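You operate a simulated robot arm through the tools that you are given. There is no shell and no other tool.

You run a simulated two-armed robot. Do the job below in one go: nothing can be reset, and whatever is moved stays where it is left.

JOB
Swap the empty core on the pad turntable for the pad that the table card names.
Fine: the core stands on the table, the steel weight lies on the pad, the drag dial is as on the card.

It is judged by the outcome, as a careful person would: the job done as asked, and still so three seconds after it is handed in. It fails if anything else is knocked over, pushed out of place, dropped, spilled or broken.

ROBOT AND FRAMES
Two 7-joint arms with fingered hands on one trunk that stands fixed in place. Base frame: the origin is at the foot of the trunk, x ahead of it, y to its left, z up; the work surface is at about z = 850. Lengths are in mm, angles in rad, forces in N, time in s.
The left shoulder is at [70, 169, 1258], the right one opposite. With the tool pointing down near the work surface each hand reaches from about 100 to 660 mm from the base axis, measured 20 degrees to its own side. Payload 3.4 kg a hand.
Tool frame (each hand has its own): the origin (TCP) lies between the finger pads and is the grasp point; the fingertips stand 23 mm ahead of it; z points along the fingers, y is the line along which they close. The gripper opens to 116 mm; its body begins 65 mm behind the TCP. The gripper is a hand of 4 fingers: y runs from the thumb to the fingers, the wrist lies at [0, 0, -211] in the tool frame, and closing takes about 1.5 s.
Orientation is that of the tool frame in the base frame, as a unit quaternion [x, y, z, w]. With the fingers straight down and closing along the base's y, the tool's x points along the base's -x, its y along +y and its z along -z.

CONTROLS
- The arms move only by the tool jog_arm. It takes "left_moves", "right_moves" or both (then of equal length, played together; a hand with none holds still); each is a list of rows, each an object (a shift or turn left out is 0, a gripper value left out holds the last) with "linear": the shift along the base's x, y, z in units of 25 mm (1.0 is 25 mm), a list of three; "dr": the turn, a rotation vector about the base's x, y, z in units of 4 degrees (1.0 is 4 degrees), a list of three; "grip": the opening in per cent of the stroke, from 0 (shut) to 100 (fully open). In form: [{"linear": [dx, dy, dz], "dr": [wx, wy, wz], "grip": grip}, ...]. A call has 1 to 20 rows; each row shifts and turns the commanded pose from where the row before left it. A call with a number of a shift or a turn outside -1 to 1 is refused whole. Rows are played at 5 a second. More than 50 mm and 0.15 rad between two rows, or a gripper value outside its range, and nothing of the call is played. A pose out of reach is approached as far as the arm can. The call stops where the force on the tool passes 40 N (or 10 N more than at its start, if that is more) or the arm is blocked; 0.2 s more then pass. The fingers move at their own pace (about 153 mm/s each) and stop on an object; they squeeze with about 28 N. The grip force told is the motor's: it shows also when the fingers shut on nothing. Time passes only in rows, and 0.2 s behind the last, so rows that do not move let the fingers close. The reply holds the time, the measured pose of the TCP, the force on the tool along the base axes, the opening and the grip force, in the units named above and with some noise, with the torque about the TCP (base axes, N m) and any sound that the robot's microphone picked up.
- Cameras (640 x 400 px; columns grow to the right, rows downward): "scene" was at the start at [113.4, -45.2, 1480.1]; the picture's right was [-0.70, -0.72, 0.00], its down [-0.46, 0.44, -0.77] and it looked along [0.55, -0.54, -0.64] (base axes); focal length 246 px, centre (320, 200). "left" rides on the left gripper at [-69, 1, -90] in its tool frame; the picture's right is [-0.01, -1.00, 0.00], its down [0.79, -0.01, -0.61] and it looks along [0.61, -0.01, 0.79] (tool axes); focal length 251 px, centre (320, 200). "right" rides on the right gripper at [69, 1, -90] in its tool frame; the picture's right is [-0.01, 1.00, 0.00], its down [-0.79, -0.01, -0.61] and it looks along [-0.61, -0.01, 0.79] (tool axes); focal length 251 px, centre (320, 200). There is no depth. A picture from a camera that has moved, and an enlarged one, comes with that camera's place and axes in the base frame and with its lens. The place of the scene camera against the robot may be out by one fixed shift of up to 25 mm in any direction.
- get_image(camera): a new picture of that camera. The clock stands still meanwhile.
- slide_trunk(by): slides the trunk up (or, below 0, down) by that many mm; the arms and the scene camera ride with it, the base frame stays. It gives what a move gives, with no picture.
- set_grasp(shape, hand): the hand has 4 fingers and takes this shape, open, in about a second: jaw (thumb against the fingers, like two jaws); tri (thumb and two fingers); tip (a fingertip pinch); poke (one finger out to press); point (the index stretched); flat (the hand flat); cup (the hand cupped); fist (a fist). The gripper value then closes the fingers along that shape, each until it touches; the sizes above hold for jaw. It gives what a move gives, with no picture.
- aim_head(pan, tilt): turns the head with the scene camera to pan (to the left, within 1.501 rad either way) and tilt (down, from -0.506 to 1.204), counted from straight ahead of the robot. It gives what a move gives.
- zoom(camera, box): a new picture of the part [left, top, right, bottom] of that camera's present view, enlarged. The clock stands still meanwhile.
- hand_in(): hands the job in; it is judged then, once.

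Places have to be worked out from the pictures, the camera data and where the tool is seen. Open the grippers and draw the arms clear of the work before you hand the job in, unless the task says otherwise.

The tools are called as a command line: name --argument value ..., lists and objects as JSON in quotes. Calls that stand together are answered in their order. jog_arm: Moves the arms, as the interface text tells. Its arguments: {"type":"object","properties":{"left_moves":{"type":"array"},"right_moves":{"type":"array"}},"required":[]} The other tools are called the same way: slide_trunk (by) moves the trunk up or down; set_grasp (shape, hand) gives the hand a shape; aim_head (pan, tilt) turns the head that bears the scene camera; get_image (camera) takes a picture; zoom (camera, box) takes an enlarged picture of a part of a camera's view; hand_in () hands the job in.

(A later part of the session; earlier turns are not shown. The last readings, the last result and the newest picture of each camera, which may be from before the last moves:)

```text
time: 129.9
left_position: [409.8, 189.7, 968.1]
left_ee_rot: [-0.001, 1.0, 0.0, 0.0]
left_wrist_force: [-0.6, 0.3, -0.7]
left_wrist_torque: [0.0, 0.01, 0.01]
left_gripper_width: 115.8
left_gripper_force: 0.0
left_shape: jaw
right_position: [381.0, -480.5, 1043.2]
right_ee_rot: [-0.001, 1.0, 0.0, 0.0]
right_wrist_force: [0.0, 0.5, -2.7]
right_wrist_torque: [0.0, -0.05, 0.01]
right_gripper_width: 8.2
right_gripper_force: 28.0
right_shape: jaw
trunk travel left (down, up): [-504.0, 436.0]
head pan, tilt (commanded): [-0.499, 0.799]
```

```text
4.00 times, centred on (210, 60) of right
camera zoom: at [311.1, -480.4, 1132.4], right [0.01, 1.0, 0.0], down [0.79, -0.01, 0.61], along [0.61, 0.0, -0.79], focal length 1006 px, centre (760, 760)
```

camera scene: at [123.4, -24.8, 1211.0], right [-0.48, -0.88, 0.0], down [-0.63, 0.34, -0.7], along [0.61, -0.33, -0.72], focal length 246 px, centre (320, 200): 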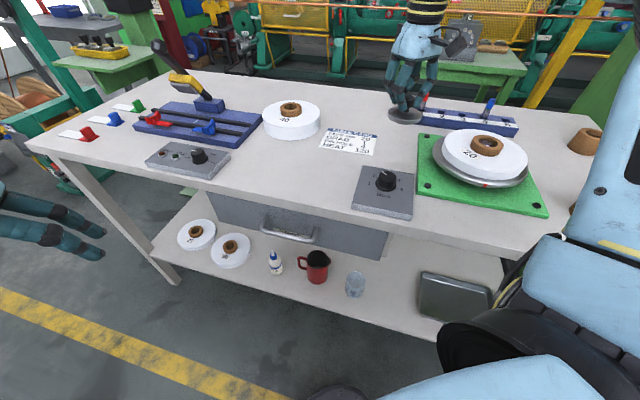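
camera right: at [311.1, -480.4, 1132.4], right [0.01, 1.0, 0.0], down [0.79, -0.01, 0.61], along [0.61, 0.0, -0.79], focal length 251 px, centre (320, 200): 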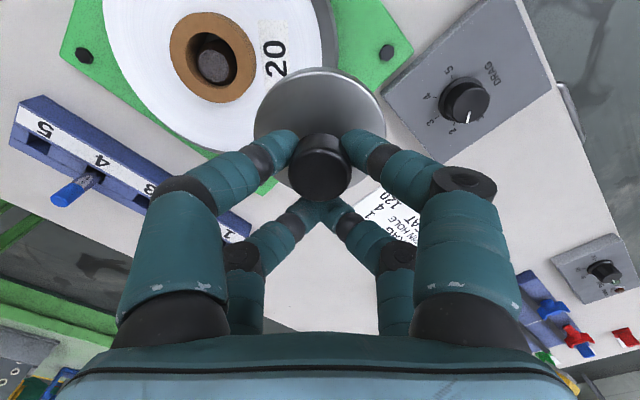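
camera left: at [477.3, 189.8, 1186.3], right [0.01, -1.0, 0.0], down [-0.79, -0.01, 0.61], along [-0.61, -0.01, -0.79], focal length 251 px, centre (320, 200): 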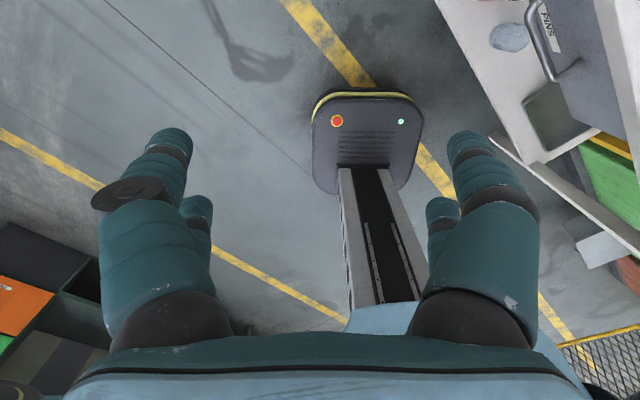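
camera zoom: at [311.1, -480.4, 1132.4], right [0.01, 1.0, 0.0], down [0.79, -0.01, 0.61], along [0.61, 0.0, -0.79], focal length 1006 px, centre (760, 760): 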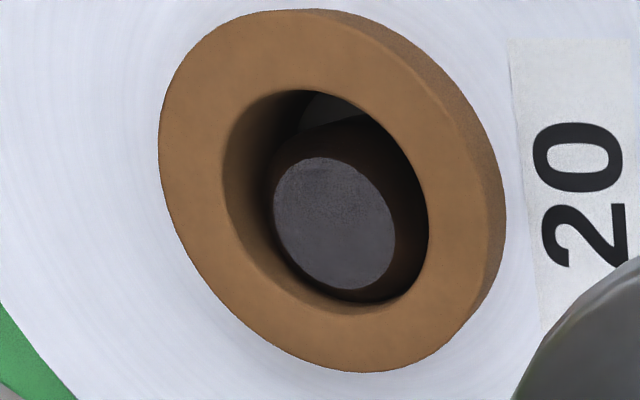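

Core centre ≈ (339.3, -558), spindle inside it at (344, -558). The weight sits at TCP + (-17, +0.7), so I aim the TCP at (356.3, -558.7).

jog_arm --right_moves '[{"linear": [-0.15, -0.45, 0]}, {"linear": [-0.2, -0.65, -0.2]}, {"linear": [-0.22, -0.7, -0.2]}, {"linear": [-0.22, -0.7, -0.2]}, {"linear": [-0.19, -0.63, -0.2]}, {}, {}]'

get_image --camera "right"

zoom --camera "scene" --box '[425, 85, 553, 165]'

```text
time: 131.5
left_position: [409.1, 188.3, 966.9]
left_ee_rot: [-0.001, 1.0, -0.001, -0.001]
left_wrist_force: [-0.1, -1.3, -0.4]
left_wrist_torque: [-0.02, -0.01, -0.01]
left_gripper_width: 115.8
left_gripper_force: 0.1
left_shape: jaw
right_position: [354.8, -557.5, 1021.9]
right_ee_rot: [-0.001, 1.0, 0.001, 0.0]
right_wrist_force: [0.3, -1.1, -2.3]
right_wrist_torque: [-0.02, -0.03, -0.01]
right_gripper_width: 7.9
right_gripper_force: 27.7
right_shape: jaw
trunk travel left (down, up): [-504.0, 436.0]
head pan, tilt (commanded): [-0.499, 0.799]
```

```text
taken
camera right: at [285.9, -559.3, 1111.5], right [0.01, 1.0, 0.0], down [0.79, -0.01, 0.61], along [0.61, 0.0, -0.79], focal length 251 px, centre (320, 200)
```

right: 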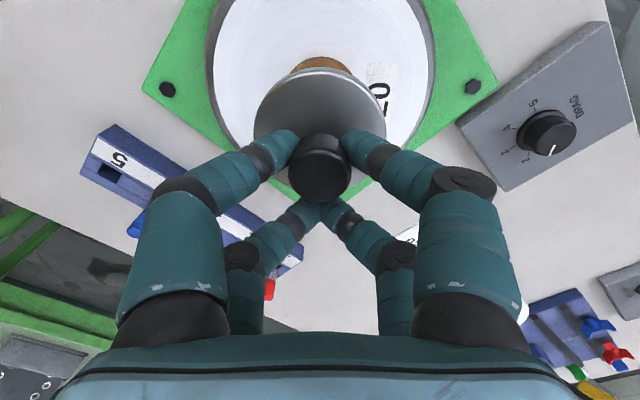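

```text
5.00 times, centred on (489, 125) of scene
camera zoom: at [123.2, -25.0, 1211.0], right [-0.48, -0.88, 0.0], down [-0.63, 0.34, -0.7], along [0.61, -0.33, -0.72], focal length 1232 px, centre (-525, 575)
```

zoom: 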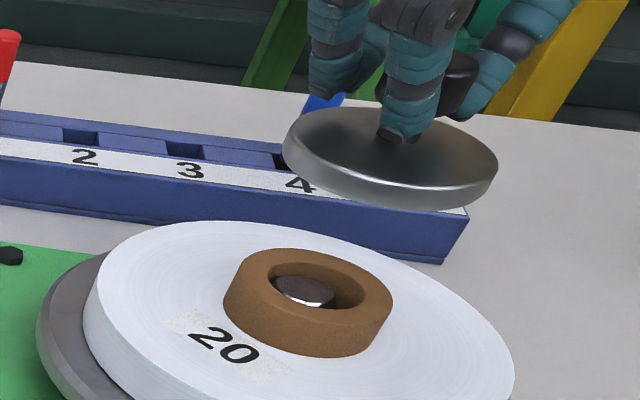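

The weight hovers over the core. I lower it close to the core top.

jog_arm --right_moves '[{"linear": [0.03, -0.02, -0.4]}, {"linear": [0, 0, -0.5]}, {"linear": [0, 0, -0.5]}, {"linear": [0, 0, -0.2]}, {}]'

get_image --camera "right"

zoom --camera "scene" --box '[425, 95, 553, 175]'

```text
time: 132.7
left_position: [409.8, 188.6, 966.6]
left_ee_rot: [-0.001, 1.0, 0.0, 0.0]
left_wrist_force: [-0.8, 0.2, 0.3]
left_wrist_torque: [-0.01, 0.04, -0.01]
left_gripper_width: 116.0
left_gripper_force: 0.1
left_shape: jaw
right_position: [357.7, -558.4, 983.0]
right_ee_rot: [-0.001, 1.0, 0.0, 0.0]
right_wrist_force: [0.3, -0.4, -2.8]
right_wrist_torque: [-0.01, -0.01, -0.01]
right_gripper_width: 8.3
right_gripper_force: 27.7
right_shape: jaw
trunk travel left (down, up): [-504.0, 436.0]
head pan, tilt (commanded): [-0.499, 0.799]
```

```text
taken
camera right: at [287.1, -559.5, 1071.4], right [0.01, 1.0, 0.0], down [0.79, -0.01, 0.61], along [0.61, 0.0, -0.79], focal length 251 px, centre (320, 200)
```

right: 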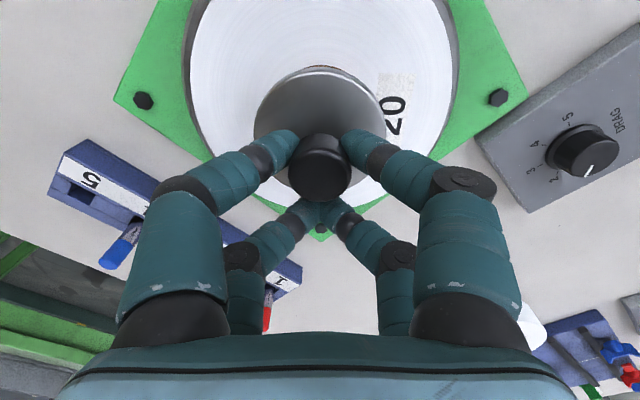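

```text
5.00 times, centred on (489, 135) of scene
camera zoom: at [123.2, -24.8, 1211.0], right [-0.48, -0.88, 0.0], down [-0.63, 0.34, -0.7], along [0.61, -0.33, -0.72], focal length 1232 px, centre (-525, 525)
```

zoom: 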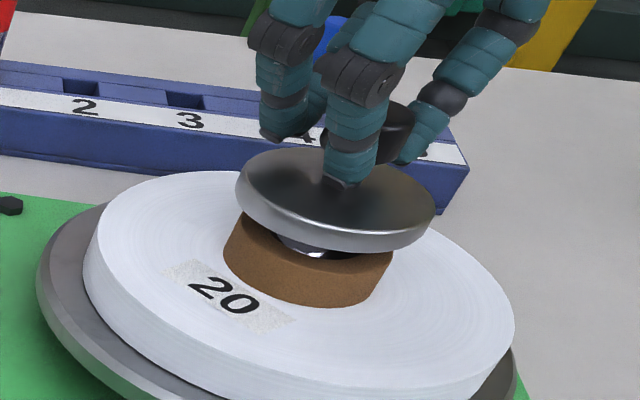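

Aligned within a couple of millimetres. I lower in small steps until the core takes the weight.

jog_arm --right_moves '[{"linear": [0, 0, -0.1]}, {"linear": [0, 0, -0.1]}, {"linear": [0, 0, -0.08]}, {}]'

jog_arm --right_moves '[{"linear": [0, 0, -0.06]}, {}]'

jog_arm --right_moves '[{"linear": [0, 0, -0.05]}, {}]'

```text
time: 133.7
left_position: [409.3, 189.5, 967.2]
left_ee_rot: [-0.001, 1.0, 0.001, 0.0]
left_wrist_force: [-1.3, -0.5, 0.4]
left_wrist_torque: [0.01, 0.0, 0.02]
left_gripper_width: 115.7
left_gripper_force: 0.0
left_shape: jaw
right_position: [357.0, -558.9, 975.0]
right_ee_rot: [-0.001, 1.0, 0.001, 0.0]
right_wrist_force: [-1.0, -0.7, -2.7]
right_wrist_torque: [0.02, -0.05, 0.01]
right_gripper_width: 7.9
right_gripper_force: 28.2
right_shape: jaw
trunk travel left (down, up): [-504.0, 436.0]
head pan, tilt (commanded): [-0.499, 0.799]
```

```text
time: 134.3
left_position: [410.1, 189.5, 968.5]
left_ee_rot: [0.0, 1.0, 0.0, -0.001]
left_wrist_force: [-0.3, -1.0, 0.2]
left_wrist_torque: [0.02, -0.01, 0.0]
left_gripper_width: 115.9
left_gripper_force: 0.0
left_shape: jaw
right_position: [356.7, -559.5, 974.9]
right_ee_rot: [-0.001, 1.0, 0.002, 0.0]
right_wrist_force: [0.0, 0.0, -3.3]
right_wrist_torque: [-0.02, -0.01, 0.02]
right_gripper_width: 8.3
right_gripper_force: 28.0
right_shape: jaw
trunk travel left (down, up): [-504.0, 436.0]
head pan, tilt (commanded): [-0.499, 0.799]
```

```text
time: 134.9
left_position: [409.6, 189.2, 968.0]
left_ee_rot: [-0.001, 1.0, 0.0, -0.001]
left_wrist_force: [-0.4, -0.1, 0.5]
left_wrist_torque: [-0.01, -0.01, -0.01]
left_gripper_width: 116.1
left_gripper_force: 0.2
left_shape: jaw
right_position: [357.1, -560.5, 973.6]
right_ee_rot: [-0.001, 1.0, 0.002, 0.0]
right_wrist_force: [-0.1, -0.8, -3.3]
right_wrist_torque: [-0.01, -0.07, -0.01]
right_gripper_width: 8.3
right_gripper_force: 28.5
right_shape: jaw
trunk travel left (down, up): [-504.0, 436.0]
head pan, tilt (commanded): [-0.499, 0.799]
```

Still hanging (-3.3 N). A few more millimetre steps.

jog_arm --right_moves '[{"linear": [0, 0, -0.05]}, {}]'

jog_arm --right_moves '[{"linear": [0, 0, -0.05]}, {}]'

zoom --camera "scene" --box '[425, 95, 553, 175]'

```text
time: 135.5
left_position: [409.6, 188.7, 967.2]
left_ee_rot: [-0.001, 1.0, 0.0, -0.001]
left_wrist_force: [0.2, -0.7, 1.0]
left_wrist_torque: [0.02, 0.02, -0.02]
left_gripper_width: 115.9
left_gripper_force: 0.0
left_shape: jaw
right_position: [357.2, -559.1, 970.5]
right_ee_rot: [-0.001, 1.0, 0.001, -0.001]
right_wrist_force: [-0.2, 0.1, -2.0]
right_wrist_torque: [0.0, -0.04, -0.01]
right_gripper_width: 8.3
right_gripper_force: 28.2
right_shape: jaw
trunk travel left (down, up): [-504.0, 436.0]
head pan, tilt (commanded): [-0.499, 0.799]
```

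```text
time: 136.1
left_position: [410.3, 190.1, 968.8]
left_ee_rot: [0.0, 1.0, 0.0, -0.001]
left_wrist_force: [0.0, -0.1, 0.2]
left_wrist_torque: [-0.04, 0.01, 0.01]
left_gripper_width: 115.9
left_gripper_force: 0.0
left_shape: jaw
right_position: [356.2, -559.4, 969.8]
right_ee_rot: [0.0, 1.0, -0.002, 0.001]
right_wrist_force: [0.4, -1.0, 2.4]
right_wrist_torque: [-0.01, 0.02, 0.03]
right_gripper_width: 8.3
right_gripper_force: 28.0
right_shape: jaw
trunk travel left (down, up): [-504.0, 436.0]
head pan, tilt (commanded): [-0.499, 0.799]
```

```text
5.00 times, centred on (489, 135) of scene
camera zoom: at [122.8, -24.3, 1211.2], right [-0.48, -0.88, 0.0], down [-0.63, 0.34, -0.7], along [0.61, -0.33, -0.72], focal length 1232 px, centre (-525, 525)
```

zoom: 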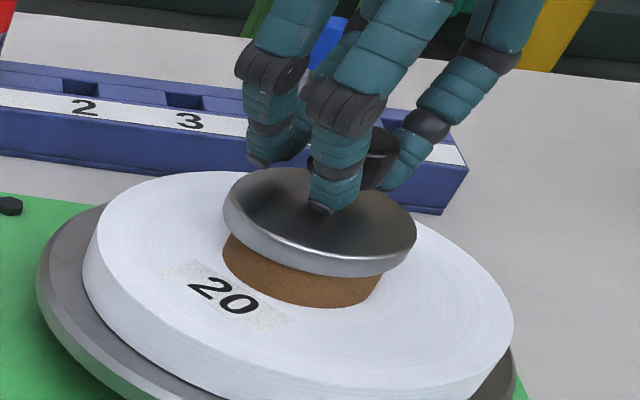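

The core carries the weight now. I open gently and rise straight up.

jog_arm --right_moves '[{"linear": [0, 0, 0.03]}, {"grip": 20}, {"grip": 35}, {"grip": 60}, {}, {}, {"linear": [0, 0, 0.3]}, {"linear": [0, 0, 0.6]}, {"linear": [0, 0, 0.8]}, {"linear": [0, 0, 0.8]}, {}]'

get_image --camera "right"

zoom --camera "scene" --box '[410, 90, 570, 190]'

```text
time: 138.5
left_position: [410.6, 190.2, 967.7]
left_ee_rot: [-0.001, 1.0, 0.0, 0.0]
left_wrist_force: [-0.3, -0.1, 2.2]
left_wrist_torque: [0.01, 0.0, 0.01]
left_gripper_width: 116.2
left_gripper_force: 0.2
left_shape: jaw
right_position: [357.9, -557.8, 1033.0]
right_ee_rot: [-0.001, 1.0, 0.0, 0.001]
right_wrist_force: [0.2, -0.5, -0.2]
right_wrist_torque: [-0.04, 0.0, 0.01]
right_gripper_width: 69.2
right_gripper_force: 0.0
right_shape: jaw
trunk travel left (down, up): [-504.0, 436.0]
head pan, tilt (commanded): [-0.499, 0.799]
```

```text
taken
camera right: at [287.0, -559.0, 1123.4], right [0.01, 1.0, 0.0], down [0.79, -0.01, 0.61], along [0.61, 0.0, -0.79], focal length 251 px, centre (320, 200)
```

right: 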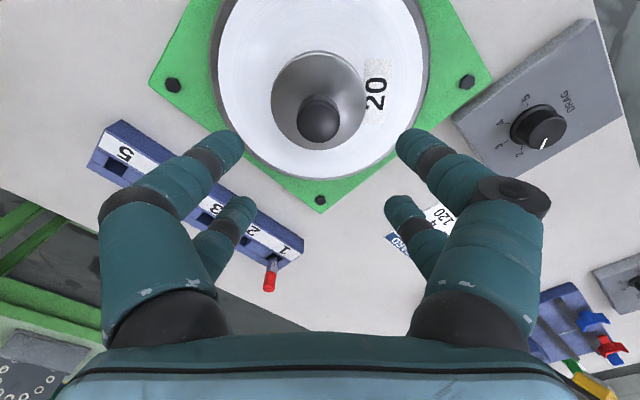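

```text
4.00 times, centred on (490, 140) of scene
camera zoom: at [122.9, -24.6, 1211.1], right [-0.48, -0.88, 0.0], down [-0.63, 0.34, -0.7], along [0.61, -0.33, -0.72], focal length 986 px, centre (-360, 440)
```

zoom: 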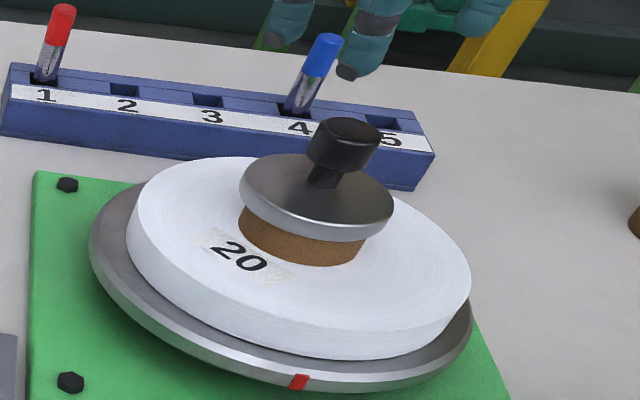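

The weight stands level and centred on the pad. Now the drag dial: I move above it at (383, -340), pre-turning the hand by -22.5°.

jog_arm --right_moves '[{"linear": [0.11, 0.97, 0], "dr": [0, 0, -0.625]}, {"linear": [0.11, 0.97, 0], "dr": [0, 0, -0.625]}, {"linear": [0.11, 0.97, 0], "dr": [0, 0, -0.625]}, {"linear": [0.11, 0.97, 0], "dr": [0, 0, -0.625]}, {"linear": [0.11, 0.97, 0], "dr": [0, 0, -0.625]}, {"linear": [0.11, 0.97, 0], "dr": [0, 0, -0.625]}, {"linear": [0.11, 0.97, -0.4], "dr": [0, 0, -0.625]}, {"linear": [0.11, 0.97, -0.4], "dr": [0, 0, -0.625]}, {"linear": [0.11, 0.97, -0.4], "dr": [0, 0, -0.625]}, {}]'

get_image --camera "right"

get_image --camera "scene"

```text
time: 140.7
left_position: [409.0, 189.7, 967.9]
left_ee_rot: [-0.001, 1.0, 0.0, -0.001]
left_wrist_force: [0.5, 0.2, 0.6]
left_wrist_torque: [-0.01, 0.04, 0.01]
left_gripper_width: 115.9
left_gripper_force: 0.1
left_shape: jaw
right_position: [382.5, -341.8, 1003.9]
right_ee_rot: [0.195, 0.981, -0.001, 0.001]
right_wrist_force: [-0.7, 1.2, -0.1]
right_wrist_torque: [-0.02, -0.01, -0.04]
right_gripper_width: 69.3
right_gripper_force: 0.0
right_shape: jaw
trunk travel left (down, up): [-504.0, 436.0]
head pan, tilt (commanded): [-0.499, 0.799]
```

```text
taken
camera right: at [317.7, -314.9, 1092.9], right [0.39, 0.92, 0.0], down [0.73, -0.31, 0.61], along [0.56, -0.24, -0.79], focal length 251 px, centre (320, 200)
```

right: 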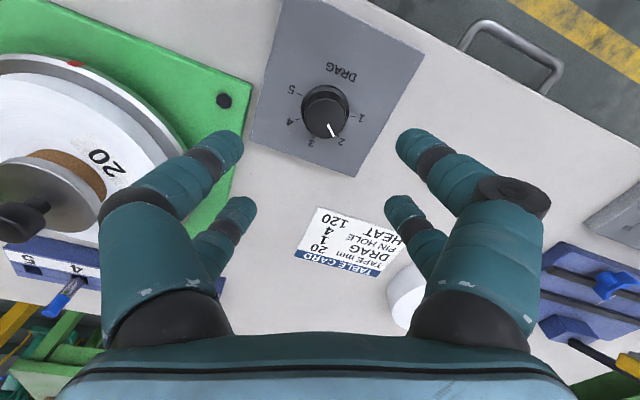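

```text
taken
camera scene: at [122.7, -24.6, 1211.1], right [-0.48, -0.88, 0.0], down [-0.63, 0.34, -0.7], along [0.61, -0.33, -0.72], focal length 246 px, centre (320, 200)
```

scene: 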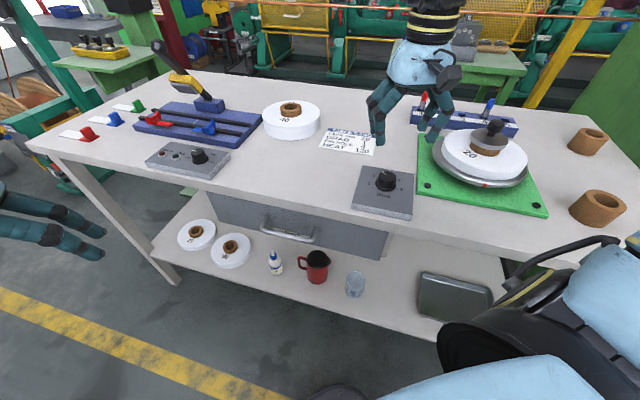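

I zoom in on the dial to fix its centre and pointer.

zoom --camera "right" --box '[262, 70, 390, 150]'

zoom --camera "scene" --box '[337, 150, 433, 210]'

```text
5.00 times, centred on (326, 110) of right
camera zoom: at [317.7, -314.9, 1092.9], right [0.39, 0.92, 0.0], down [0.73, -0.31, 0.61], along [0.56, -0.24, -0.79], focal length 1257 px, centre (290, 650)
```

zoom: 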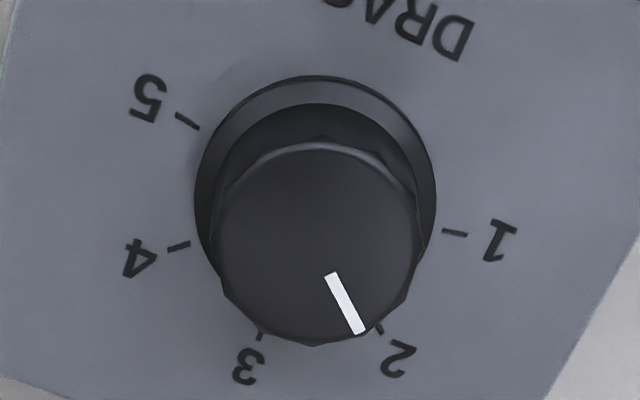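

```text
6.67 times, centred on (385, 180) of scene
camera zoom: at [122.7, -24.6, 1211.1], right [-0.48, -0.88, 0.0], down [-0.63, 0.34, -0.7], along [0.61, -0.33, -0.72], focal length 1643 px, centre (-113, 333)
```

zoom: 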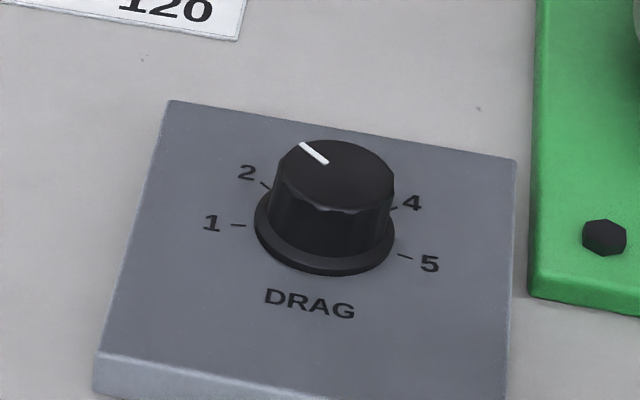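

The dial axis is at (382, -338), cap top ≈900, cap ≈31 mm. I shift +4 mm in y and descend to z≈925 for a check.

jog_arm --right_moves '[{"linear": [0.01, 0.16, -0.5]}, {"linear": [0, 0, -0.8]}, {"linear": [0, 0, -0.8]}, {"linear": [0, 0, -0.8]}, {"linear": [0, 0, -0.25]}, {}]'

get_image --camera "right"

zoom --camera "scene" --box '[321, 130, 449, 210]'

```text
time: 142.1
left_position: [408.9, 188.9, 966.8]
left_ee_rot: [-0.001, 1.0, 0.0, -0.001]
left_wrist_force: [-0.4, -0.1, -0.9]
left_wrist_torque: [0.02, 0.0, -0.01]
left_gripper_width: 116.0
left_gripper_force: 0.1
left_shape: jaw
right_position: [383.0, -336.2, 925.4]
right_ee_rot: [0.194, 0.981, 0.0, 0.001]
right_wrist_force: [0.1, -0.8, 0.2]
right_wrist_torque: [0.03, -0.02, 0.05]
right_gripper_width: 69.2
right_gripper_force: 0.1
right_shape: jaw
trunk travel left (down, up): [-504.0, 436.0]
head pan, tilt (commanded): [-0.499, 0.799]
```

```text
taken
camera right: at [317.7, -310.3, 1014.4], right [0.39, 0.92, 0.0], down [0.73, -0.31, 0.61], along [0.56, -0.24, -0.79], focal length 251 px, centre (320, 200)
```

right: 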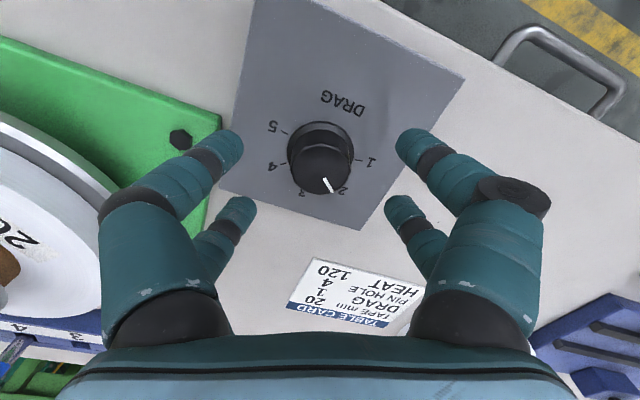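

```text
5.00 times, centred on (385, 170) of scene
camera zoom: at [122.9, -24.3, 1211.1], right [-0.48, -0.88, 0.0], down [-0.63, 0.34, -0.7], along [0.61, -0.33, -0.72], focal length 1232 px, centre (-5, 350)
```

zoom: 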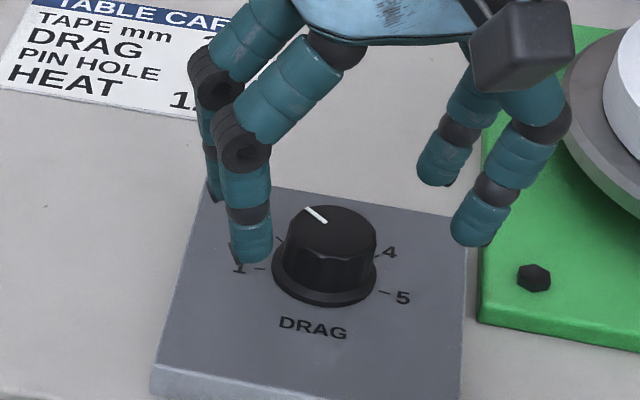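

Aligned. I lower to z≈910 and close the four fingers around the cap.

jog_arm --right_moves '[{"linear": [-0.05, 0.02, -0.3]}, {"linear": [0, 0, -0.3]}, {}, {"grip": 40}, {"grip": 25}, {"grip": 15}, {"grip": 0}, {}, {}, {}, {}, {}]'

get_image --camera "right"

zoom --camera "scene" --box '[321, 130, 449, 210]'

```text
time: 144.7
left_position: [410.5, 189.6, 968.0]
left_ee_rot: [-0.001, 1.0, -0.001, -0.001]
left_wrist_force: [0.3, -0.9, -0.6]
left_wrist_torque: [-0.01, 0.02, -0.03]
left_gripper_width: 116.0
left_gripper_force: 0.0
left_shape: jaw
right_position: [384.6, -335.8, 912.0]
right_ee_rot: [0.194, 0.981, -0.001, 0.002]
right_wrist_force: [18.1, -9.4, 28.0]
right_wrist_torque: [-0.43, -0.8, 0.0]
right_gripper_width: 0.1
right_gripper_force: 28.0
right_shape: jaw
trunk travel left (down, up): [-504.0, 436.0]
head pan, tilt (commanded): [-0.499, 0.799]
```

```text
taken
camera right: at [317.8, -310.4, 1000.6], right [0.39, 0.92, 0.0], down [0.73, -0.31, 0.61], along [0.56, -0.24, -0.79], focal length 251 px, centre (320, 200)
```

right: 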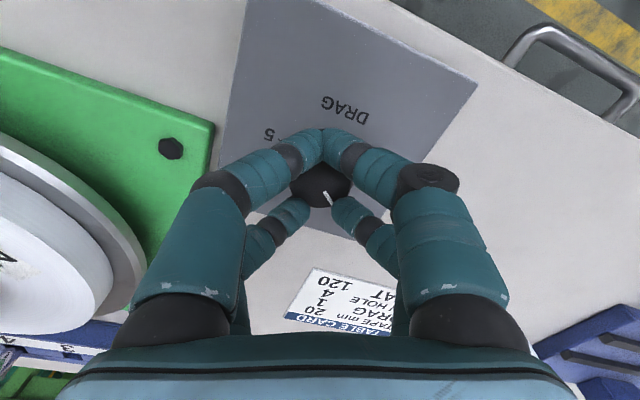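

```text
5.00 times, centred on (385, 170) of scene
camera zoom: at [123.9, -23.9, 1211.2], right [-0.48, -0.88, 0.0], down [-0.63, 0.34, -0.7], along [0.61, -0.33, -0.72], focal length 1232 px, centre (-5, 350)
```

zoom: 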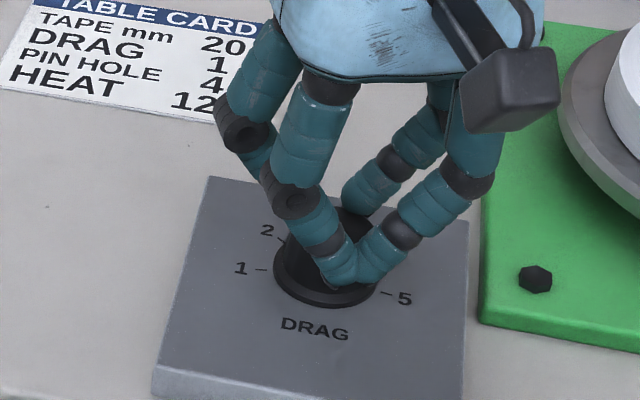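

The four fingers slipped to one side of the small cap (like with the knob, one pair is better). I open, rise, and re-approach so that the inner pair pinches the cap across its centre.

jog_arm --right_moves '[{"linear": [0, 0, 0.08]}, {"grip": 30}, {"grip": 60}, {}, {}, {"linear": [0, 0, 0.5]}, {"linear": [0, 0, 0.5]}, {"linear": [0.31, -0.13, 0]}, {"linear": [0.31, -0.13, 0]}, {}]'

get_image --camera "right"

zoom --camera "scene" --box '[321, 130, 449, 210]'

```text
time: 146.9
left_position: [410.9, 189.4, 967.9]
left_ee_rot: [-0.001, 1.0, 0.0, -0.001]
left_wrist_force: [-0.6, 0.9, -0.3]
left_wrist_torque: [0.0, 0.0, 0.02]
left_gripper_width: 115.7
left_gripper_force: 0.1
left_shape: jaw
right_position: [396.6, -343.3, 936.3]
right_ee_rot: [0.194, 0.981, 0.001, 0.0]
right_wrist_force: [0.4, -0.3, -0.1]
right_wrist_torque: [0.0, 0.02, -0.02]
right_gripper_width: 69.1
right_gripper_force: 0.0
right_shape: jaw
trunk travel left (down, up): [-504.0, 436.0]
head pan, tilt (commanded): [-0.499, 0.799]
```

```text
taken
camera right: at [332.0, -317.0, 1026.7], right [0.39, 0.92, 0.0], down [0.73, -0.31, 0.61], along [0.56, -0.24, -0.79], focal length 251 px, centre (320, 200)
```

right: 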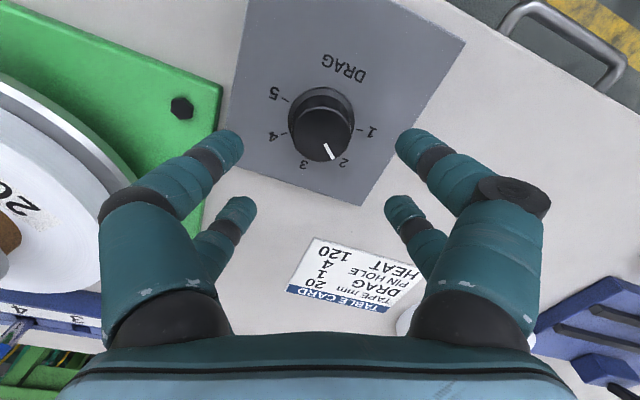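

```text
5.00 times, centred on (385, 170) of scene
camera zoom: at [122.8, -24.3, 1211.1], right [-0.48, -0.88, 0.0], down [-0.63, 0.34, -0.7], along [0.61, -0.33, -0.72], focal length 1232 px, centre (-5, 350)
```

zoom: 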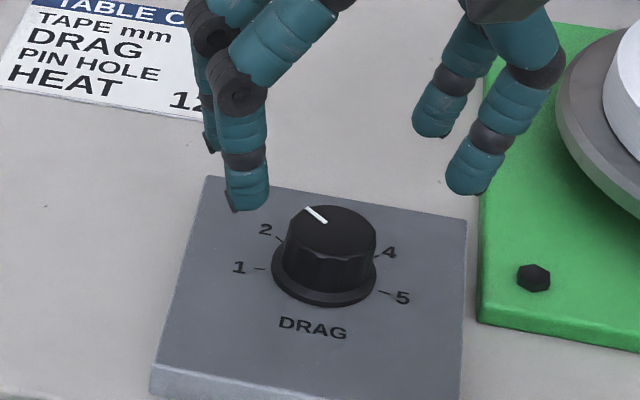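

The dial still points to 2. I fine-shift (+1.5, -0.5) mm and lower to z≈923 to compare rows.

jog_arm --right_moves '[{"linear": [0.06, -0.02, -0.25]}, {"linear": [0, 0, -0.27]}, {}]'

get_image --camera "right"

```text
time: 147.7
left_position: [408.1, 190.5, 968.5]
left_ee_rot: [-0.001, 1.0, 0.0, -0.001]
left_wrist_force: [0.3, 0.0, 0.5]
left_wrist_torque: [0.0, -0.02, -0.02]
left_gripper_width: 116.1
left_gripper_force: 0.1
left_shape: jaw
right_position: [398.6, -342.7, 923.5]
right_ee_rot: [0.195, 0.981, 0.0, 0.0]
right_wrist_force: [0.1, -0.5, -0.1]
right_wrist_torque: [-0.01, 0.0, 0.02]
right_gripper_width: 68.8
right_gripper_force: 0.1
right_shape: jaw
trunk travel left (down, up): [-504.0, 436.0]
head pan, tilt (commanded): [-0.499, 0.799]
```

```text
taken
camera right: at [333.5, -317.7, 1013.1], right [0.39, 0.92, 0.0], down [0.73, -0.31, 0.61], along [0.56, -0.24, -0.79], focal length 251 px, centre (320, 200)
```

right: 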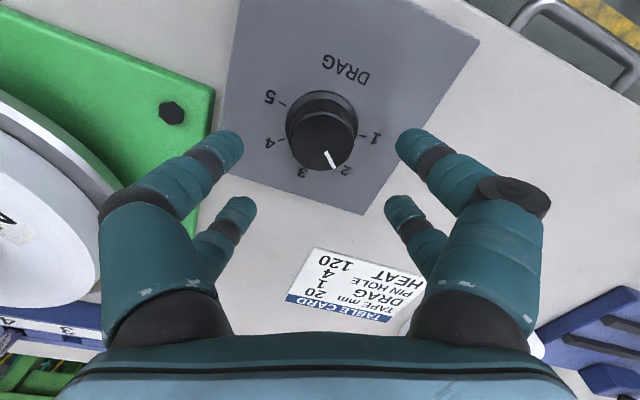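

Cap centre and inner fingertips are in line. I lower to z≈913.5 and pinch.

jog_arm --right_moves '[{"linear": [0, 0, -0.2]}, {"linear": [0, 0, -0.2]}, {}, {"grip": 45}, {"grip": 35}, {"grip": 25}, {"grip": 0}, {}, {}, {}, {}, {}]'

get_image --camera "right"

zoom --camera "scene" --box '[321, 130, 449, 210]'

```text
time: 150.3
left_position: [409.5, 189.8, 967.0]
left_ee_rot: [-0.001, 1.0, -0.001, -0.001]
left_wrist_force: [-0.3, -0.4, 0.7]
left_wrist_torque: [-0.02, 0.0, 0.0]
left_gripper_width: 115.8
left_gripper_force: 0.1
left_shape: jaw
right_position: [398.1, -342.0, 914.6]
right_ee_rot: [0.194, 0.981, -0.001, 0.001]
right_wrist_force: [0.2, -0.5, 4.4]
right_wrist_torque: [0.01, 0.05, 0.0]
right_gripper_width: 7.5
right_gripper_force: 27.7
right_shape: jaw
trunk travel left (down, up): [-504.0, 436.0]
head pan, tilt (commanded): [-0.499, 0.799]
```

```text
taken
camera right: at [333.2, -317.5, 1003.5], right [0.39, 0.92, 0.0], down [0.73, -0.31, 0.61], along [0.56, -0.24, -0.79], focal length 251 px, centre (320, 200)
```

right: 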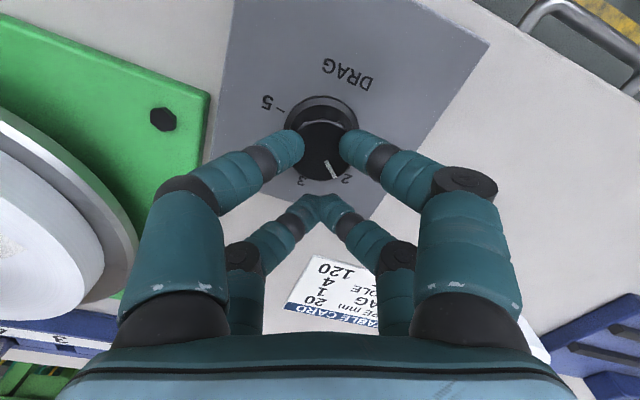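

```text
5.00 times, centred on (385, 170) of scene
camera zoom: at [122.6, -24.0, 1211.2], right [-0.48, -0.88, 0.0], down [-0.63, 0.34, -0.7], along [0.61, -0.33, -0.72], focal length 1232 px, centre (-5, 350)
```

zoom: 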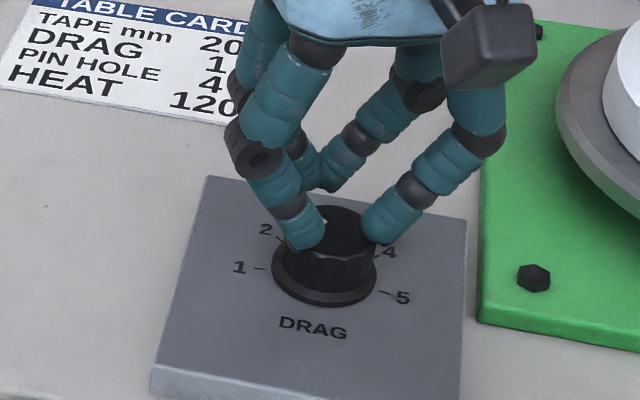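

A clean pinch on the cap. I turn the hand counter-clockwise about the dial axis, first 22.5°, and check.

jog_arm --right_moves '[{"linear": [0.0161, 0.0429, 0.02], "dr": [0, 0, 0.9375]}, {"linear": [0.0133, 0.0438, 0.02], "dr": [0, 0, 0.9375]}, {"linear": [0.0104, 0.0446, 0], "dr": [0, 0, 0.9375]}, {"linear": [0.0074, 0.0452, 0], "dr": [0, 0, 0.9375]}, {"linear": [0.0046, 0.0456, 0], "dr": [0, 0, 0.9375]}, {"linear": [0.0015, 0.0458, 0], "dr": [0, 0, 0.9375]}, {}]'

get_image --camera "right"

zoom --camera "scene" --box '[337, 150, 433, 210]'

```text
time: 151.9
left_position: [409.1, 188.4, 967.0]
left_ee_rot: [-0.001, 1.0, 0.0, -0.001]
left_wrist_force: [0.6, -0.4, 0.6]
left_wrist_torque: [0.0, 0.01, 0.03]
left_gripper_width: 115.8
left_gripper_force: 0.0
left_shape: jaw
right_position: [399.3, -337.5, 914.7]
right_ee_rot: [-0.001, 1.0, 0.001, -0.001]
right_wrist_force: [-3.7, -3.1, -7.5]
right_wrist_torque: [-0.16, 0.01, 0.06]
right_gripper_width: 6.8
right_gripper_force: 28.1
right_shape: jaw
trunk travel left (down, up): [-504.0, 436.0]
head pan, tilt (commanded): [-0.499, 0.799]
```

```text
taken
camera right: at [329.0, -338.4, 1004.2], right [0.01, 1.0, 0.0], down [0.8, -0.01, 0.61], along [0.61, 0.0, -0.8], focal length 251 px, centre (320, 200)
```

right: 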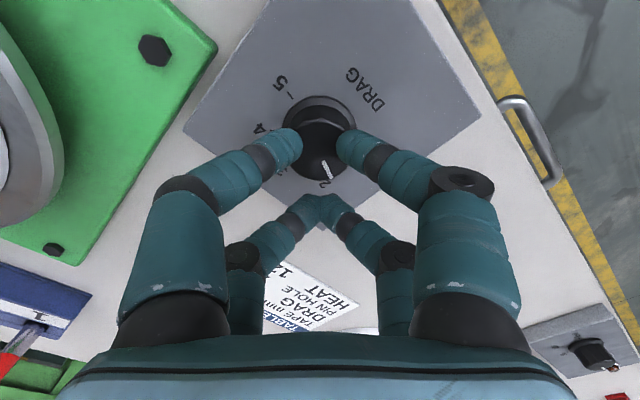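

```text
6.67 times, centred on (385, 180) of scene
camera zoom: at [122.7, -25.6, 1211.0], right [-0.48, -0.88, 0.0], down [-0.63, 0.34, -0.7], along [0.61, -0.33, -0.72], focal length 1643 px, centre (-113, 333)
```

zoom: 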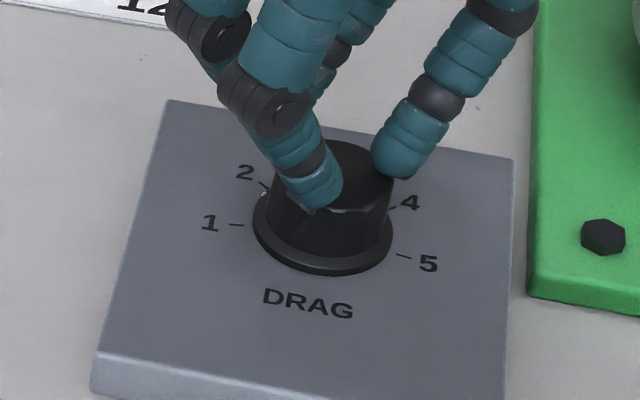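

The pointer has turned about 22° with the hand. I complete the other 22.5°.

jog_arm --right_moves '[{"linear": [-0.0015, 0.0458, -0.015], "dr": [0, 0, 0.9375]}, {"linear": [-0.0046, 0.0456, -0.01], "dr": [0, 0, 0.9375]}, {"linear": [-0.0074, 0.0452, 0], "dr": [0, 0, 0.9375]}, {"linear": [-0.0104, 0.0446, 0], "dr": [0, 0, 0.9375]}, {"linear": [-0.0133, 0.0438, 0], "dr": [0, 0, 0.9375]}, {"linear": [-0.0161, 0.0429, 0], "dr": [0, 0, 0.9375]}, {}, {}]'

get_image --camera "right"

zoom --camera "right" --box '[256, 85, 384, 165]'

```text
time: 153.7
left_position: [406.8, 188.5, 968.2]
left_ee_rot: [-0.001, 1.0, 0.002, -0.001]
left_wrist_force: [-0.2, 0.6, 0.1]
left_wrist_torque: [0.02, 0.02, -0.01]
left_gripper_width: 115.9
left_gripper_force: 0.0
left_shape: jaw
right_position: [396.1, -331.1, 914.6]
right_ee_rot: [-0.196, 0.981, 0.001, 0.001]
right_wrist_force: [-2.0, -11.8, 8.0]
right_wrist_torque: [-0.66, 0.03, 0.11]
right_gripper_width: 7.5
right_gripper_force: 28.0
right_shape: jaw
trunk travel left (down, up): [-504.0, 436.0]
head pan, tilt (commanded): [-0.499, 0.799]
```

```text
taken
camera right: at [332.1, -358.3, 1004.2], right [-0.38, 0.93, 0.0], down [0.74, 0.3, 0.61], along [0.56, 0.23, -0.79], focal length 251 px, centre (320, 200)
```

right: 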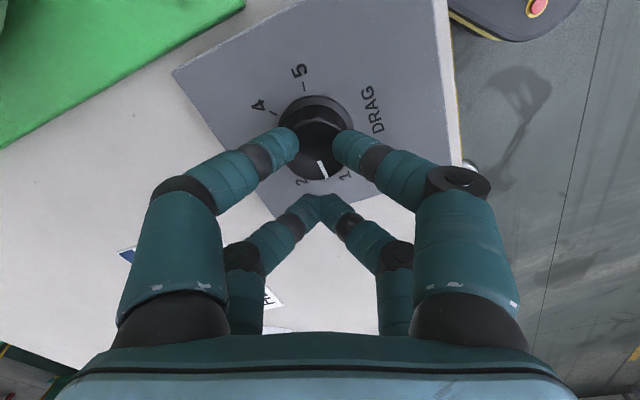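

```text
5.00 times, centred on (320, 125) of right
camera zoom: at [332.1, -358.3, 1004.2], right [-0.38, 0.93, 0.0], down [0.74, 0.3, 0.61], along [0.56, 0.23, -0.79], focal length 1257 px, centre (320, 575)
```

zoom: 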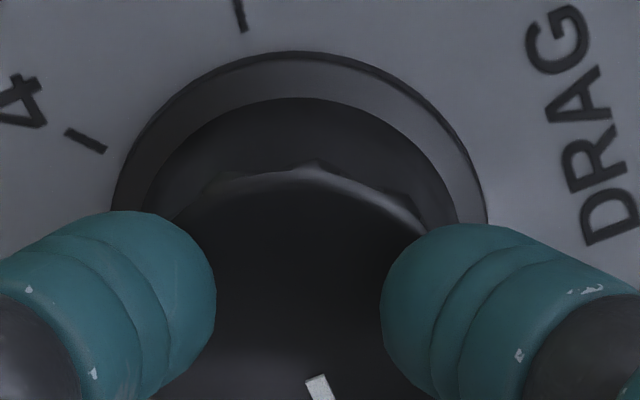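

The pointer now seems between 38° and 45°. I release, rise a bit and read it properly.

jog_arm --right_moves '[{"grip": 25}, {"grip": 60}, {}, {}, {"linear": [0, 0, 0.4]}, {"linear": [0, 0, 0.8]}, {"linear": [0, 0, 0.8]}, {"linear": [-0.6, -0.3, 0]}, {}]'

get_image --camera "right"

zoom --camera "scene" --box '[345, 155, 425, 205]'

```text
time: 155.7
left_position: [410.3, 189.8, 966.5]
left_ee_rot: [0.0, 1.0, 0.0, -0.001]
left_wrist_force: [-0.2, -1.0, -1.2]
left_wrist_torque: [-0.02, -0.01, -0.03]
left_gripper_width: 116.1
left_gripper_force: 0.1
left_shape: jaw
right_position: [382.5, -338.1, 964.1]
right_ee_rot: [-0.196, 0.981, 0.0, -0.001]
right_wrist_force: [0.4, 0.2, 0.1]
right_wrist_torque: [0.02, 0.0, 0.01]
right_gripper_width: 69.4
right_gripper_force: 0.1
right_shape: jaw
trunk travel left (down, up): [-504.0, 436.0]
head pan, tilt (commanded): [-0.499, 0.799]
```

```text
taken
camera right: at [318.1, -364.4, 1054.3], right [-0.38, 0.93, 0.0], down [0.74, 0.3, 0.61], along [0.56, 0.23, -0.8], focal length 251 px, centre (320, 200)
```

right: 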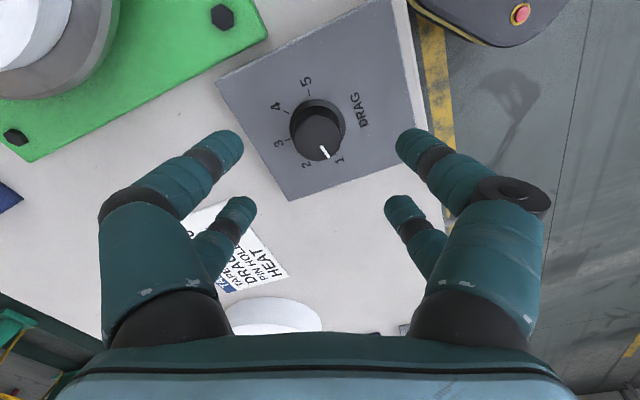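

```text
8.00 times, centred on (385, 180) of scene
camera zoom: at [123.5, -23.9, 1211.0], right [-0.48, -0.88, 0.0], down [-0.63, 0.34, -0.7], along [0.61, -0.33, -0.72], focal length 1971 px, centre (-200, 360)
```

zoom: 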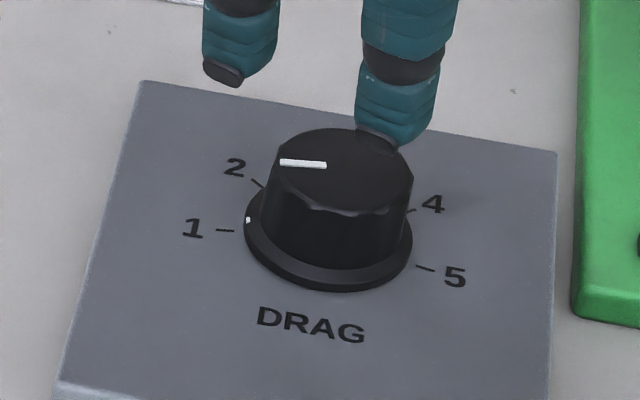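

I zoom with the right camera for a precise reading of the pointer against the ticks.

zoom --camera "right" --box '[256, 85, 384, 165]'

```text
5.00 times, centred on (320, 125) of right
camera zoom: at [318.1, -364.4, 1054.3], right [-0.38, 0.93, 0.0], down [0.74, 0.3, 0.61], along [0.56, 0.23, -0.8], focal length 1257 px, centre (320, 575)
```

zoom: 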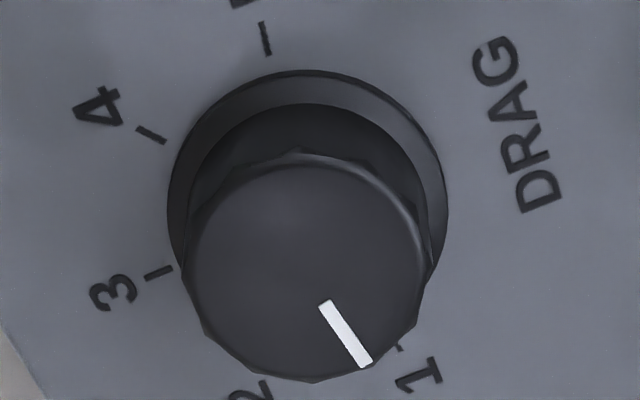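

Working out the tick angles: they are 50° apart (2 at ≈4°, 1 at ≈54°), and the pointer now reads ≈54°, i.e. on 1. I verify it from straight above by moving the camera over the dial.

jog_arm --right_moves '[{"linear": [0, 0, 0.6], "dr": [0, 0, -0.94]}, {"linear": [0.45, 0, 0.6], "dr": [0, 0, -0.94]}, {"linear": [0.45, 0, 0.6], "dr": [0, 0, -0.94]}, {"linear": [0.45, 0, 0], "dr": [0, 0, -0.94]}, {"linear": [0.45, 0, 0], "dr": [0, 0, -0.94]}, {"linear": [0.45, 0, 0], "dr": [0, 0, -0.94]}, {}]'

get_image --camera "right"

zoom --camera "right" --box '[256, 0, 384, 80]'

```text
time: 157.3
left_position: [409.3, 189.0, 967.7]
left_ee_rot: [-0.001, 1.0, 0.0, -0.001]
left_wrist_force: [0.2, -0.7, -0.2]
left_wrist_torque: [-0.01, 0.0, 0.0]
left_gripper_width: 115.8
left_gripper_force: 0.1
left_shape: jaw
right_position: [440.1, -337.7, 1010.3]
right_ee_rot: [0.0, 1.0, 0.0, 0.0]
right_wrist_force: [-0.1, 0.4, 0.5]
right_wrist_torque: [0.01, -0.01, 0.0]
right_gripper_width: 69.3
right_gripper_force: 0.1
right_shape: jaw
trunk travel left (down, up): [-504.0, 436.0]
head pan, tilt (commanded): [-0.499, 0.799]
```

```text
taken
camera right: at [369.1, -338.1, 1099.3], right [0.01, 1.0, 0.0], down [0.79, -0.01, 0.61], along [0.61, -0.01, -0.79], focal length 251 px, centre (320, 200)
```

right: 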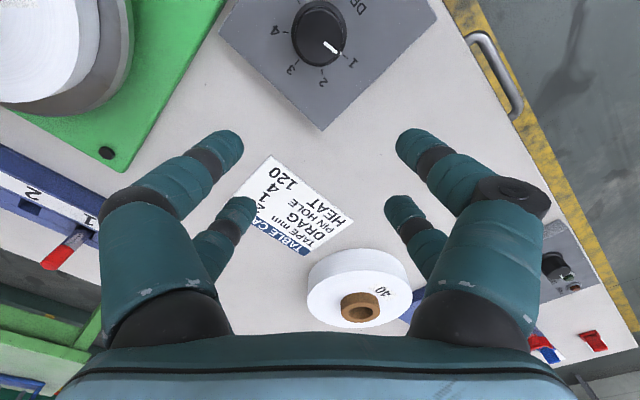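

```text
5.00 times, centred on (320, 40) of right
camera zoom: at [369.1, -338.1, 1099.3], right [0.01, 1.0, 0.0], down [0.79, -0.01, 0.61], along [0.61, -0.01, -0.79], focal length 1257 px, centre (320, 1000)
```

zoom: 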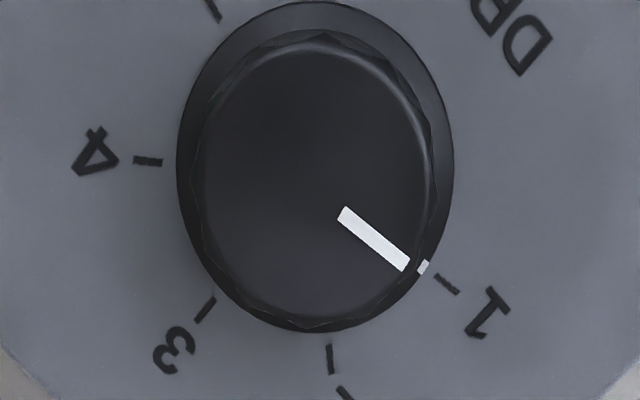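

The flange index lies exactly on the tick of 1 (computed 55.2° vs 55.5°). Job parts are done; I open the hand fully and slide the trunk up so both arms are well clear, then inspect everything.

jog_arm --right_moves '[{"linear": [0, 0, 0.8], "grip": 100}, {"linear": [-0.5, 0, 0.8]}, {"linear": [-0.5, 0, 0.8]}, {}]'

slide_trunk --by 240

get_image --camera "scene"

get_image --camera "right"

```text
time: 158.3
left_position: [409.6, 189.3, 967.4]
left_ee_rot: [-0.001, 1.0, 0.0, -0.002]
left_wrist_force: [0.6, 1.0, 0.2]
left_wrist_torque: [-0.02, 0.05, -0.01]
left_gripper_width: 115.9
left_gripper_force: 0.1
left_shape: jaw
right_position: [414.9, -337.1, 1068.0]
right_ee_rot: [-0.001, 1.0, 0.0, 0.0]
right_wrist_force: [-0.8, 0.7, 0.3]
right_wrist_torque: [-0.01, 0.04, 0.0]
right_gripper_width: 115.8
right_gripper_force: 0.0
right_shape: jaw
trunk travel left (down, up): [-504.0, 436.0]
head pan, tilt (commanded): [-0.499, 0.799]
```

```text
time: 160.8
left_position: [409.2, 190.4, 1206.9]
left_ee_rot: [-0.001, 1.0, 0.0, -0.002]
left_wrist_force: [-0.2, 0.7, -0.6]
left_wrist_torque: [0.0, 0.0, -0.01]
left_gripper_width: 115.8
left_gripper_force: 0.1
left_shape: jaw
right_position: [414.0, -336.8, 1309.6]
right_ee_rot: [0.0, 1.0, 0.001, 0.0]
right_wrist_force: [-0.7, -0.1, 0.1]
right_wrist_torque: [0.03, 0.05, 0.01]
right_gripper_width: 115.8
right_gripper_force: 0.0
right_shape: jaw
trunk travel left (down, up): [-744.0, 196.0]
head pan, tilt (commanded): [-0.499, 0.799]
```

```text
taken
camera scene: at [123.0, -24.3, 1451.1], right [-0.48, -0.88, 0.0], down [-0.63, 0.34, -0.7], along [0.61, -0.33, -0.72], focal length 246 px, centre (320, 200)
```

scene: 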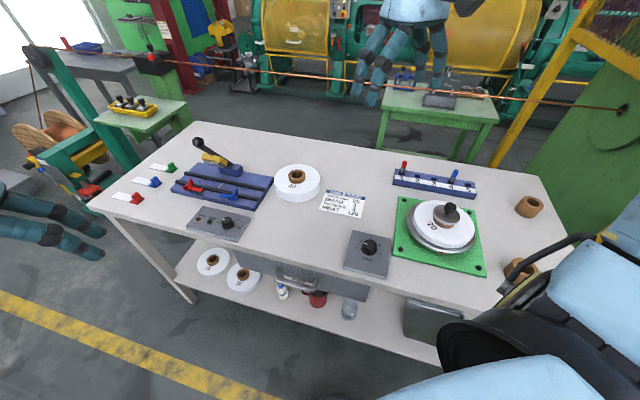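

```text
taken
camera right: at [344.0, -338.2, 1398.6], right [0.01, 1.0, 0.0], down [0.79, -0.01, 0.61], along [0.61, -0.01, -0.79], focal length 251 px, centre (320, 200)
```

right: 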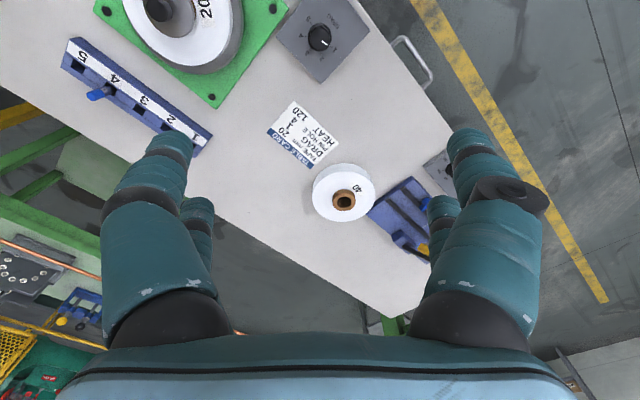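

Both arms are clear. I zoom on the turntable, the empty core and the dial for a last check.

zoom --camera "scene" --box '[380, 180, 540, 280]'

zoom --camera "scene" --box '[335, 220, 415, 270]'

zoom --camera "scene" --box '[180, 130, 400, 268]'

```text
4.00 times, centred on (460, 230) of scene
camera zoom: at [123.0, -24.3, 1451.1], right [-0.48, -0.88, 0.0], down [-0.63, 0.34, -0.7], along [0.61, -0.33, -0.72], focal length 986 px, centre (-240, 80)
```

zoom: 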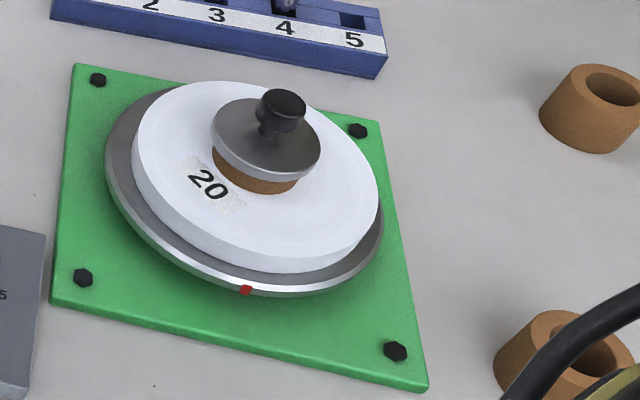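

```text
8.00 times, centred on (375, 245) of scene
camera zoom: at [123.0, -24.3, 1451.1], right [-0.48, -0.88, 0.0], down [-0.63, 0.34, -0.7], along [0.61, -0.33, -0.72], focal length 1971 px, centre (-120, -160)
```

zoom: 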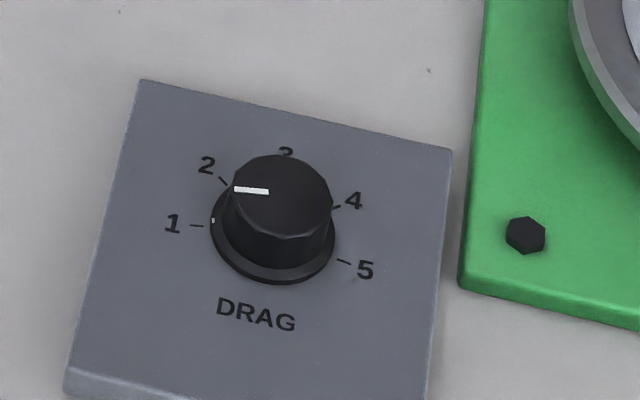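

```text
2.90 times, centred on (290, 199) of scene
camera zoom: at [123.0, -24.3, 1451.1], right [-0.48, -0.88, 0.0], down [-0.63, 0.34, -0.7], along [0.61, -0.33, -0.72], focal length 714 px, centre (407, 203)
```

zoom: 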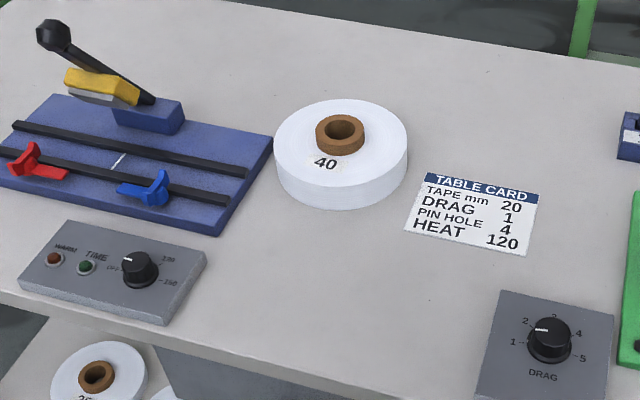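

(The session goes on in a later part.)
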